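You operate a simulated robot arm through the tools that you are given. There is no shell and no other tool. Be economical: measure what you need, move in short steps, check, and stop when the job is done.

You run a simulated robot arm. Do the job below in one go: nothing can be reset, and whatever is moved stays where it is left.

## Task
Open the sideboard drawer one.

The check looks at the end state, three seconds after you hand in, the way a careful person would. Anything else that was tipped, shoved, dropped, spilled or broken makes it a failure.

## Robot
A 6-joint arm with a two-finger parallel gripper, fixed in place. Base frame: the origin is at the foot of the arm, x ahead of it, y to its left, z up. Units: cm, degrees, N and s.
With the tool pointing down near the work surface it reaches from about 26 to 68 cm from the base axis. Its first joint turns from -66.0 to 66.0 degrees. Payload 2.9 kg.
The tool frame sits at the grasp point between the pads (the TCP): z along the fingers, y along the line on which they close. The tips reach 3 cm beyond it. Largest opening 11 cm; finger width 2, thickness 1; the body of the gripper, 4.8 by 11.2 cm, starts 5.5 cm behind the TCP.
Orientation is told as [roll, pitch, yaw] about the base's x, y, z axes, in that order, counted from this pose: with the fingers straight down and closing along the base's y, the tool's x points along the base's -x, its y along +y and its z along -z.

## Interface
- The arm moves only by the tool servo_tool. Its argument "motion" is a list of rows, each a list of 3 entries, a list of its own where there are three numbers: the shift along the base's x, y, z in units of 250 mm (1.0 is 250 mm), then the turn, a rotation vector about the base's x, y, z in units of 45 degrees (1.0 is 45 degrees), then the gripper command, from -1 (shut) to 1 (fully open), values between in proportion. In form: [[[dx, dy, dz], [ax, ay, az], gripper], ...]. A call has 1 to 12 rows; each row is the pose to reach, as a shift and turn from the pose commanded when the call began. A call with a number of a shift or a turn outside -1 to 1 is refused whole. Rows are played at 5 a second. More than 5 cm and 8.6 degrees between two rows, or a gripper value outside its range, and nothing of the call is played. A pose out of reach is approached as far as the arm can. The call stops where the force on the tool passes 40 N (or 10 N more than at its start, if that is more) or the arm is blocked; 0.2 s more then pass. The fingers move at their own pace (about 10.8 cm/s each) and stop on an object; they squeeze with about 28 N. The grip force told is the motor's: it shows also when the fingers shut on nothing. Time passes only in rows, and 0.2 s behind the last, so rows that repeat a pose let the fingers close. It gives the time, the measured TCP pose, the force on the tool (base axes), the opening and the grip force at its end, in the units of the frame above (readings bear some noise).
- Cameras (640 x 400 px; columns grow to the right, rows downward): "scene" is fixed at [8.12, 44.61, 137.28]; the picture's right is [-0.65, -0.76, 0.00], its down [-0.52, 0.44, -0.74] and it looks along [0.56, -0.48, -0.68] (base axes); focal length 372 px, centre (320, 200). "wrist" rides on the gripper at [-3.6, 0, -5.7] in the tool frame; the picture's right is [0.00, -1.00, 0.00], its down [0.97, 0.00, -0.24] and it looks along [0.24, 0.00, 0.97] (tool axes); focal length 218 px, centre (320, 200).
- snapshot(camera): a new picture of that camera. The clock stands still meanwhile.
- measure_at(camera, pixels): for up to 12 pixels [column, row] of the newest picture of that camera ("zoom" is the newest enlarged one), the place [x, y, z] in the base frame of the surface seen there, good to about 0.2 cm. The clock stands still meanwhile.
- inspect(camera, box): a new picture of the part [left, top, right, bottom] of that camera's present view, enlarged. The clock stands still meanwhile.
- hand_in(): hands the job in; it is judged then, once.

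Keep the steps short. Do not move on a guess: measure, check each grasp and each placing, and mend mistakes. In all there are 60 turns and 30 pictures (those below and enlarged ones count). Leave the gripper open and the arm clear of the work at the hand-in unless told otherwise, and finish with a single line.

The tools are called after "Call:" by a JSON object that holds its "method" and its "body". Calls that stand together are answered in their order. servo_tool: Moves the arm, as the interface text tells. Its arguments: {"type":"object","properties":{"motion":{"type":"array"}},"required":["motion"]} The other tools are called the same way: snapshot (camera) takes a picture; measure_at (camera, pixels) gives the place of the surface under pixels of a picture; inspect (camera, box) takes an enlarged picture of a part of a camera's view; hand_in () hands the job in.

At the start:

```text
time_s: 0.0
eef_pos: [37.86, -7.6, 97.64]
tool_rot: [-0.1, 0.0, 0.1]
ft_force: [-0.4, 0.3, 0.1]
gripper_width: 11.01
grip_force: 0.0
```

scene: 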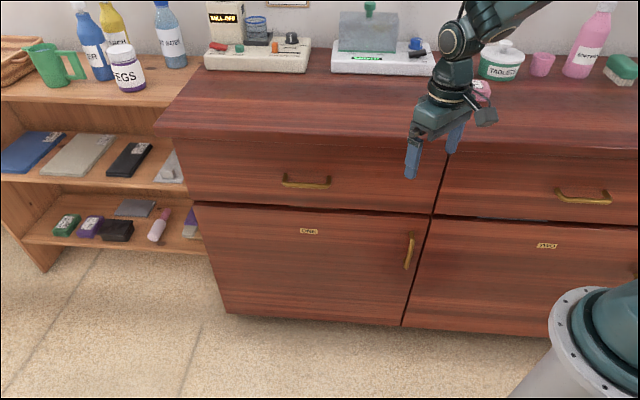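
wrist: 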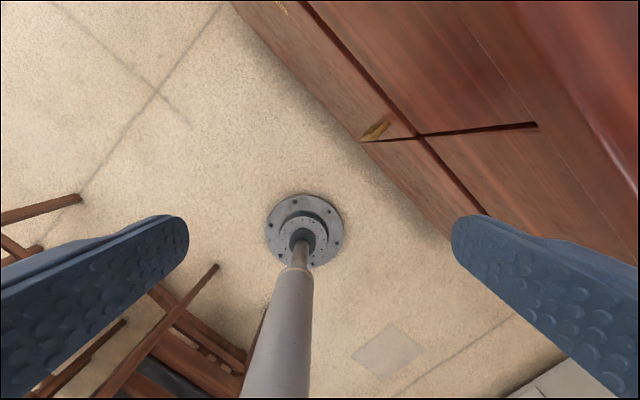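

I see a left drawer with a handle at (306,182), and a label at (309,231) on the door front below it. I'll enlarge this area and read the labels.

Call:
{"method": "inspect", "body": {"camera": "scene", "box": [160, 120, 480, 320]}}

Call:
{"method": "inspect", "body": {"camera": "scene", "box": [480, 150, 640, 250]}}

Call:
{"method": "measure_at", "body": {"camera": "scene", "pixels": [[285, 182], [306, 185], [328, 184], [306, 192], [200, 160], [420, 175], [200, 198], [309, 231], [306, 165], [409, 250], [580, 199], [306, 132]]}}

```text
2.00 times, centred on (320, 220) of scene
```

zoom: 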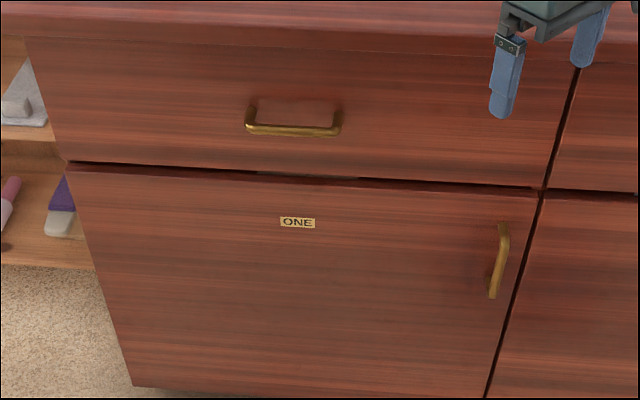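

```text
4.00 times, centred on (560, 200) of scene
```

zoom: 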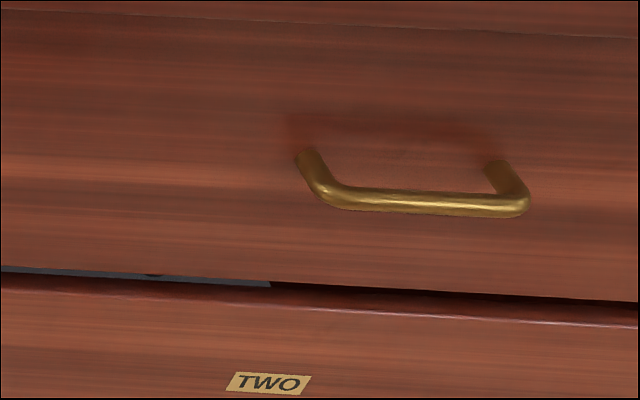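

```text
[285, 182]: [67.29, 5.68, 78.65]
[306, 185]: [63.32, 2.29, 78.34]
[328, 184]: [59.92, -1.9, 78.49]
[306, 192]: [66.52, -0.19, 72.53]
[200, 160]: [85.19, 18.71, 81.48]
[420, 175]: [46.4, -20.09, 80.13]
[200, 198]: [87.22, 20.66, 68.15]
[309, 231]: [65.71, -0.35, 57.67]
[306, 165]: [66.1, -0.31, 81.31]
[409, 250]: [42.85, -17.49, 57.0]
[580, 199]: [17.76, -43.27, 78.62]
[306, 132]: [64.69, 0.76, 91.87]
```

The plate ONE sits under the left drawer, so that's the one to open. The face runs at 45°: x−y ≈ 66.6 on the face and about 61.4 on the bar. The bar is about 10.6 cm long, centred near (63.5, 2.3, 78.3). I'll first turn the tool by 45° in yaw and move it in front of the drawer, staying high and well clear.

Call:
{"method": "servo_tool", "body": {"motion": [[[0.097, 0.137, 0], [0, 0, 0.167], 1], [[0.195, 0.273, 0], [0, 0, 0.333], 1], [[0.292, 0.41, 0], [0, 0, 0.5], 1], [[0.389, 0.547, 0], [0, 0, 0.667], 1], [[0.487, 0.683, 0], [0, 0, 0.833], 1], [[0.584, 0.82, 0], [0, 0, 1.0], 1], [[0.584, 0.82, 0], [0, 0, 1.0], 1]]}}

```text
time_s: 1.6
eef_pos: [52.52, 12.93, 97.45]
tool_rot: [0.0, 0.0, 45.0]
ft_force: [-0.1, -0.4, 0.3]
gripper_width: 11.0
grip_force: 0.0
```

The pose is as commanded. Next I'll tilt the fingers towards the drawer about the bar direction by 45° and lower the tool by about 9 cm.

Call:
{"method": "servo_tool", "body": {"motion": [[[0, 0, -0.06], [-0.118, -0.118, 0], 1], [[0, 0, -0.12], [-0.236, -0.236, 0], 1], [[0, 0, -0.18], [-0.354, -0.354, 0], 1], [[0, 0, -0.24], [-0.471, -0.471, 0], 1], [[0, 0, -0.3], [-0.589, -0.589, 0], 1], [[0, 0, -0.36], [-0.707, -0.707, 0], 1], [[0, 0, -0.36], [-0.707, -0.707, 0], 1]]}}

```text
time_s: 3.2
eef_pos: [52.54, 12.86, 88.64]
tool_rot: [-45.1, 0.0, 45.0]
ft_force: [-0.2, 0.6, 0.8]
gripper_width: 11.01
grip_force: 0.0
```

The tilt is right and nothing was touched. I'll do the second 45° and come down to the bar height, z 78.3.

Call:
{"method": "servo_tool", "body": {"motion": [[[0, 0, -0.069], [-0.118, -0.118, 0], 1], [[0, 0, -0.138], [-0.236, -0.236, 0], 1], [[0, 0, -0.207], [-0.354, -0.354, 0], 1], [[0, 0, -0.276], [-0.471, -0.471, 0], 1], [[0, 0, -0.345], [-0.589, -0.589, 0], 1], [[0, 0, -0.414], [-0.707, -0.707, 0], 1], [[0, 0, -0.414], [-0.707, -0.707, 0], 1]]}}

Call:
{"method": "snapshot", "body": {"camera": "wrist"}}

Call:
{"method": "snapshot", "body": {"camera": "scene"}}

```text
time_s: 4.8
eef_pos: [53.4, 12.42, 79.06]
tool_rot: [-84.5, -0.1, 45.5]
ft_force: [0.4, -0.3, -0.8]
gripper_width: 11.0
grip_force: 0.0
out of reach, approached as far as the arm can: row 6, 7
```

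```text
25 pictures are left
```

wrist: 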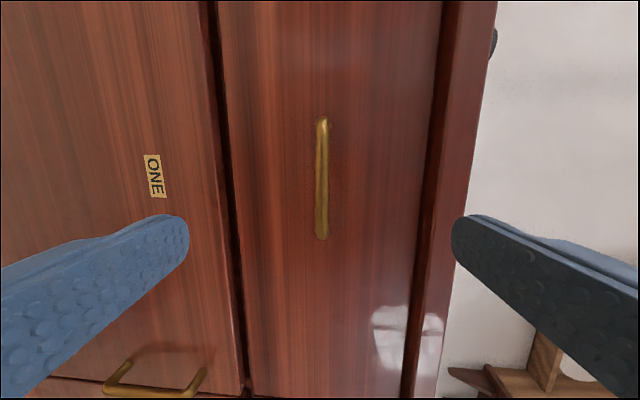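

```text
24 pictures are left
```

scene: 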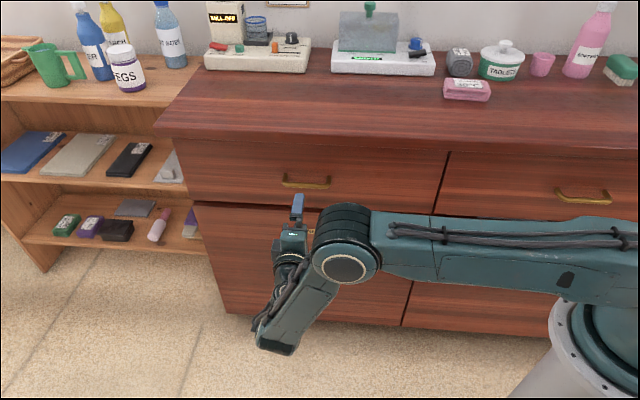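

The arm couldn't quite reach fully level and stopped at −84.5°, so I'll use a shallower tilt. In the wrist picture the bar runs from (322,120) to (322,238). I'll measure it again, along with the face beside it.

Call:
{"method": "measure_at", "body": {"camera": "wrist", "pixels": [[323, 125], [322, 150], [322, 180], [322, 210], [322, 234], [300, 180], [345, 180], [225, 180], [238, 180], [425, 180], [440, 180]]}}

```text
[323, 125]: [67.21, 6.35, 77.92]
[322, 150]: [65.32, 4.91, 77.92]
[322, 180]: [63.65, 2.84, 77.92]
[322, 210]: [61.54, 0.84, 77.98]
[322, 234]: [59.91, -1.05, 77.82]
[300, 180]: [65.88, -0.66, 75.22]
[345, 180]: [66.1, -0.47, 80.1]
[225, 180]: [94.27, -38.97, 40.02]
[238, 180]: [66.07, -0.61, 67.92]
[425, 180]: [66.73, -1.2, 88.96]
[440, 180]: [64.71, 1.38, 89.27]
```

From the wrist view, the bar is at z 77.9, perpendicular distance s ≈ 43.4, with its centre near (63.8, 2.4). The face is at s ≈ 47. I'll turn back about 15° to stay within reach, narrow the gripper to about 4.4 cm, and check the pose before approaching.

Call:
{"method": "servo_tool", "body": {"motion": [[[0, 0, 0], [0.118, 0.118, 0], 0.4], [[0, 0, 0], [0.236, 0.236, 0], -0.2], [[0, 0, 0], [0.236, 0.236, 0], -0.2]]}}

```text
time_s: 5.6
eef_pos: [53.07, 12.35, 79.06]
tool_rot: [-69.4, -0.1, 45.3]
ft_force: [-0.6, 0.0, 0.1]
gripper_width: 4.39
grip_force: 0.2
```

The tool is now 20.6° below level and open 4.4 cm. I'll advance along the normal to just short of the bar, stopping at s ≈ 38.5.

Call:
{"method": "servo_tool", "body": {"motion": [[[0.09, -0.08, -0.005], [0, 0, 0], -0.2], [[0.18, -0.165, -0.012], [0, 0, 0], -0.2], [[0.285, -0.26, -0.02], [0, 0, 0], -0.2], [[0.285, -0.26, -0.02], [0, 0, 0], -0.2]]}}

Call:
{"method": "snapshot", "body": {"camera": "wrist"}}

```text
time_s: 6.6
eef_pos: [60.39, 5.78, 78.69]
tool_rot: [-69.5, -0.1, 45.4]
ft_force: [1.0, 0.6, 0.1]
gripper_width: 4.42
grip_force: 0.1
```

```text
23 pictures are left
```

wrist: 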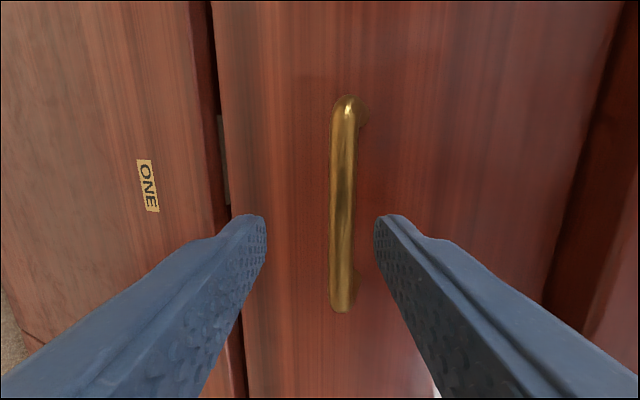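

The bar lies between the fingertips, slightly nearer the upper one. I'll go in the last 3.7 cm.

Call:
{"method": "servo_tool", "body": {"motion": [[[0.035, -0.035, 0.0], [0, 0, 0], -0.2], [[0.07, -0.07, -0.005], [0, 0, 0], -0.2], [[0.104, -0.104, -0.012], [0, 0, 0], -0.2], [[0.104, -0.104, -0.012], [0, 0, 0], -0.2]]}}

Call:
{"method": "snapshot", "body": {"camera": "wrist"}}

```text
time_s: 7.6
eef_pos: [63.05, 3.19, 78.4]
tool_rot: [-69.5, -0.1, 45.3]
ft_force: [-0.4, -0.6, -0.4]
gripper_width: 4.4
grip_force: 0.1
```

```text
22 pictures are left
```

wrist: 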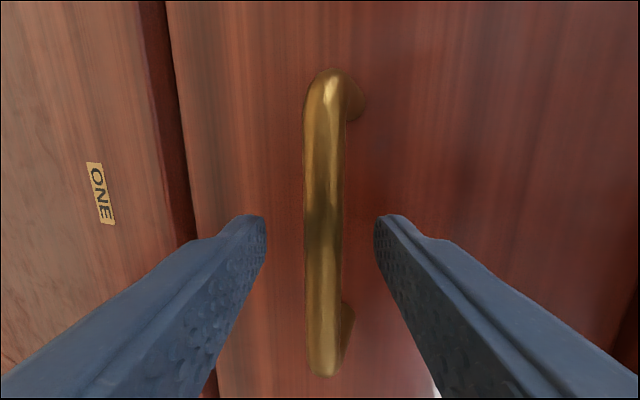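

The bar is centred between the fingers and there is no contact force. I'll close on it now.

Call:
{"method": "servo_tool", "body": {"motion": [[[0, 0, 0], [0, 0, 0], -1], [[0, 0, 0], [0, 0, 0], -1], [[0, 0, 0], [0, 0, 0], -1], [[0, 0, 0], [0, 0, 0], -1]]}}

```text
time_s: 8.6
eef_pos: [63.03, 3.19, 78.43]
tool_rot: [-69.5, -0.3, 45.4]
ft_force: [0.7, -1.7, 7.5]
gripper_width: 1.35
grip_force: 45.3
```

The fingers hold the bar at a width of 1.35 cm. I'll pull gently outward along (−0.707, 0.707), 4 cm in small rows.

Call:
{"method": "servo_tool", "body": {"motion": [[[-0.014, 0.014, 0], [0, 0, 0], -1], [[-0.028, 0.028, 0], [0, 0, 0], -1], [[-0.045, 0.045, 0], [0, 0, 0], -1], [[-0.065, 0.065, 0], [0, 0, 0], -1], [[-0.09, 0.09, 0], [0, 0, 0], -1], [[-0.113, 0.113, 0], [0, 0, 0], -1], [[-0.113, 0.113, 0], [0, 0, 0], -1]]}}

Call:
{"method": "snapshot", "body": {"camera": "scene"}}

```text
time_s: 10.2
eef_pos: [60.14, 6.0, 78.43]
tool_rot: [-69.5, -0.1, 45.4]
ft_force: [-6.0, -7.9, 9.6]
gripper_width: 1.37
grip_force: 44.9
```

```text
21 pictures are left
```

scene: 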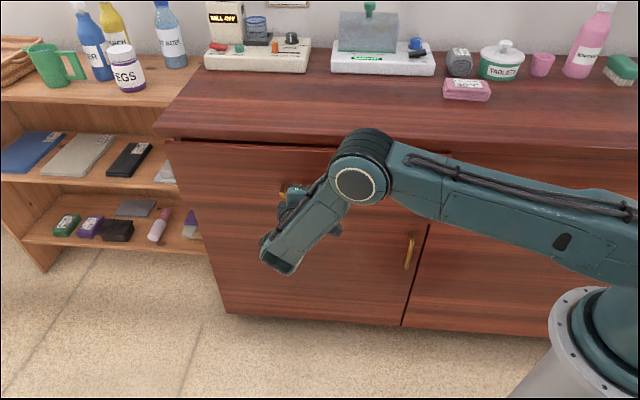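

The drawer has come out about 4 cm, and its gap now shows under the top at (300,150). Forces are low, so I'll pull 11 cm further.

Call:
{"method": "servo_tool", "body": {"motion": [[[-0.02, 0.02, 0], [0, 0, 0], -1], [[-0.045, 0.045, 0], [0, 0, 0], -1], [[-0.073, 0.073, 0], [0, 0, 0], -1], [[-0.101, 0.101, 0], [0, 0, 0], -1], [[-0.13, 0.13, 0], [0, 0, 0], -1], [[-0.158, 0.158, 0], [0, 0, 0], -1], [[-0.186, 0.186, 0], [0, 0, 0], -1], [[-0.215, 0.215, 0], [0, 0, 0], -1], [[-0.243, 0.243, 0], [0, 0, 0], -1], [[-0.271, 0.271, 0], [0, 0, 0], -1], [[-0.3, 0.3, 0], [0, 0, 0], -1], [[-0.311, 0.311, 0], [0, 0, 0], -1]]}}

Call:
{"method": "snapshot", "body": {"camera": "scene"}}

```text
time_s: 12.8
eef_pos: [52.25, 13.92, 78.4]
tool_rot: [-69.5, -0.2, 45.5]
ft_force: [-2.4, -4.8, 1.7]
gripper_width: 1.38
grip_force: 44.8
```

```text
20 pictures are left
```

scene: 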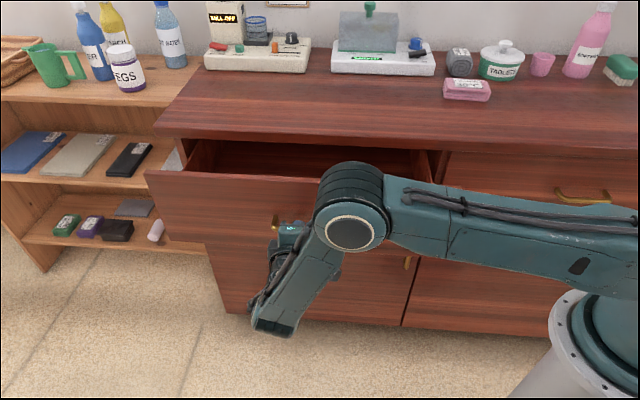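

The drawer is open about 15 cm. Before pulling further I'll check how far the forearm is from the drawer front.

Call:
{"method": "measure_at", "body": {"camera": "scene", "pixels": [[350, 165], [385, 185], [420, 190], [480, 200], [560, 210], [200, 200], [300, 180], [422, 160], [300, 160], [350, 235]]}}

```text
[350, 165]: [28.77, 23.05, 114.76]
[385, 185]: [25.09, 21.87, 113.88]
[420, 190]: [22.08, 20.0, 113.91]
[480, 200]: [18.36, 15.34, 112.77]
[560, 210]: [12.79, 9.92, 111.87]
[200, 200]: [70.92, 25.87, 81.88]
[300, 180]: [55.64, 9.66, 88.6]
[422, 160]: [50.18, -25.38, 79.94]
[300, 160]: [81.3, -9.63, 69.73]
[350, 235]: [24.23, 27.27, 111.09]
```

The links are at z ≈ 112 and s ≈ 4, far from the drawer. I'll pull about 7 cm more.

Call:
{"method": "servo_tool", "body": {"motion": [[[-0.02, 0.02, 0], [0, 0, 0], -1], [[-0.045, 0.045, 0], [0, 0, 0], -1], [[-0.07, 0.07, 0], [0, 0, 0], -1], [[-0.095, 0.095, 0], [0, 0, 0], -1], [[-0.12, 0.12, 0], [0, 0, 0], -1], [[-0.145, 0.145, 0], [0, 0, 0], -1], [[-0.17, 0.17, 0], [0, 0, 0], -1], [[-0.195, 0.195, 0], [0, 0, 0], -1], [[-0.2, 0.2, 0], [0, 0, 0], -1]]}}

```text
time_s: 14.8
eef_pos: [47.22, 18.63, 78.46]
tool_rot: [-69.7, -0.1, 45.4]
ft_force: [-4.2, -6.1, 5.7]
gripper_width: 1.38
grip_force: 45.5
```

It moved freely and is now out about 22 cm. I'll go 6 cm more, slowly, watching for the end stop.

Call:
{"method": "servo_tool", "body": {"motion": [[[-0.02, 0.02, 0], [0, 0, 0], -1], [[-0.04, 0.04, 0], [0, 0, 0], -1], [[-0.06, 0.06, 0], [0, 0, 0], -1], [[-0.08, 0.08, 0], [0, 0, 0], -1], [[-0.1, 0.1, 0], [0, 0, 0], -1], [[-0.12, 0.12, 0], [0, 0, 0], -1], [[-0.14, 0.14, 0], [0, 0, 0], -1], [[-0.16, 0.16, 0], [0, 0, 0], -1], [[-0.17, 0.17, 0], [0, 0, 0], -1]]}}

Call:
{"method": "snapshot", "body": {"camera": "scene"}}

```text
time_s: 16.8
eef_pos: [43.18, 22.94, 78.43]
tool_rot: [-69.6, -0.2, 45.4]
ft_force: [14.2, -14.8, 4.0]
gripper_width: 1.37
grip_force: 45.4
```

```text
19 pictures are left
```

scene: 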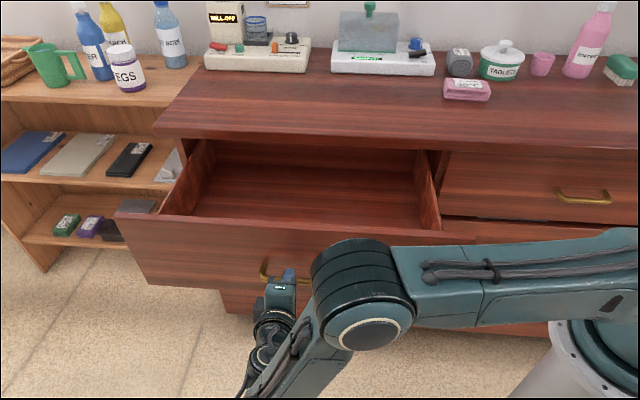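

About 20 N now pulls back along the normal, so the drawer has reached its stop at about 28 cm. I'll relax a few millimetres, open the fingers partway, and let them settle.

Call:
{"method": "servo_tool", "body": {"motion": [[[0.004, -0.004, 0], [0, 0, 0], -1], [[0.008, -0.008, 0], [0, 0, 0], -1], [[0.008, -0.008, 0], [0, 0, 0], -0.2], [[0.008, -0.008, 0], [0, 0, 0], -0.2], [[0.008, -0.008, 0], [0, 0, 0], -0.2]]}}

Call:
{"method": "snapshot", "body": {"camera": "wrist"}}

```text
time_s: 18.0
eef_pos: [43.11, 22.8, 78.35]
tool_rot: [-69.6, -0.2, 45.4]
ft_force: [0.0, -0.3, -0.5]
gripper_width: 4.39
grip_force: 0.0
```

```text
18 pictures are left
```

wrist: 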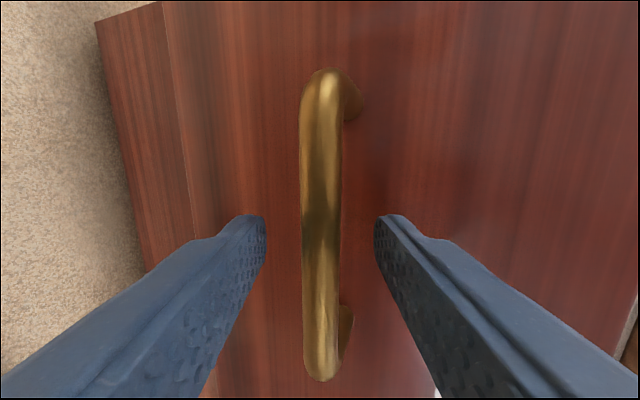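

The bar is free between the fingers and the force is zero. I'll back straight out along the finger axis by about 9 cm.

Call:
{"method": "servo_tool", "body": {"motion": [[[-0.04, 0.04, 0.021], [0, 0, 0], -0.2], [[-0.08, 0.08, 0.042], [0, 0, 0], -0.2], [[-0.12, 0.12, 0.064], [0, 0, 0], -0.2], [[-0.16, 0.16, 0.085], [0, 0, 0], -0.2], [[-0.2, 0.2, 0.106], [0, 0, 0], -0.2], [[-0.24, 0.24, 0.128], [0, 0, 0], 0.4], [[-0.24, 0.24, 0.128], [0, 0, 0], 1], [[-0.24, 0.24, 0.128], [0, 0, 0], 1]]}}

Call:
{"method": "snapshot", "body": {"camera": "scene"}}

```text
time_s: 19.8
eef_pos: [39.99, 27.35, 81.26]
tool_rot: [-69.6, -0.2, 45.4]
ft_force: [-0.2, -0.3, -0.2]
gripper_width: 10.99
grip_force: 0.0
out of reach, approached as far as the arm can: row 4, 5, 6, 7, 8
```

```text
17 pictures are left
```

scene: 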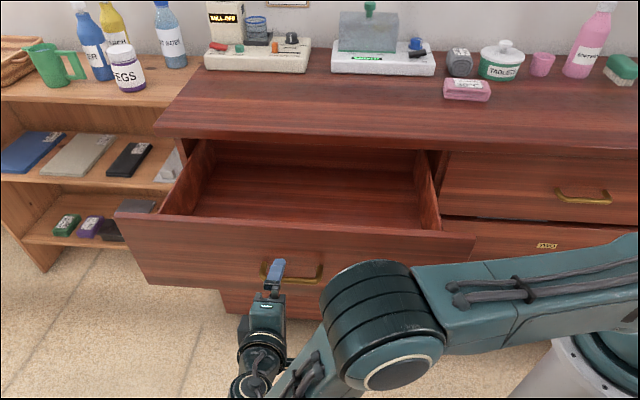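

The drawer is fully open, nothing else has moved, and the fingers are about 2–3 cm away from the handle. I'll raise the tool to gain more clearance.

Call:
{"method": "servo_tool", "body": {"motion": [[[0, 0, 0.1], [0, 0, 0], 1], [[0, 0, 0.2], [0, 0, 0], 1], [[0, 0, 0.3], [0, 0, 0], 1], [[0, 0, 0.4], [0, 0, 0], 1], [[0, 0, 0.5], [0, 0, 0], 1], [[0, 0, 0.6], [0, 0, 0], 1], [[0, 0, 0.6], [0, 0, 0], 1]]}}

Call:
{"method": "snapshot", "body": {"camera": "scene"}}

```text
time_s: 21.4
eef_pos: [40.23, 27.4, 96.59]
tool_rot: [-69.5, -0.1, 45.4]
ft_force: [-0.2, 0.3, 0.1]
gripper_width: 11.0
grip_force: 0.1
out of reach, approached as far as the arm can: row 6
```

```text
16 pictures are left
```

scene: 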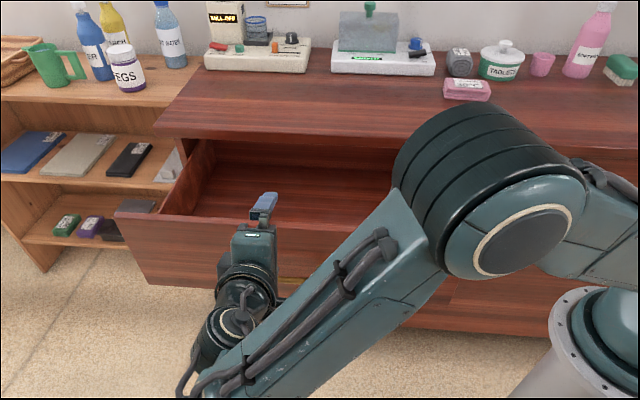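

The drawer is open, the gripper is open and clear at z ≈ 96.6, and everything on the top is where it was. I'll hand in.

Call:
{"method": "hand_in", "body": {}}

```text
The job is handed in.
```

Sideboard drawer one is open to its stop (about 28 cm), nothing else was moved, and the gripper is open and clear of the drawer.
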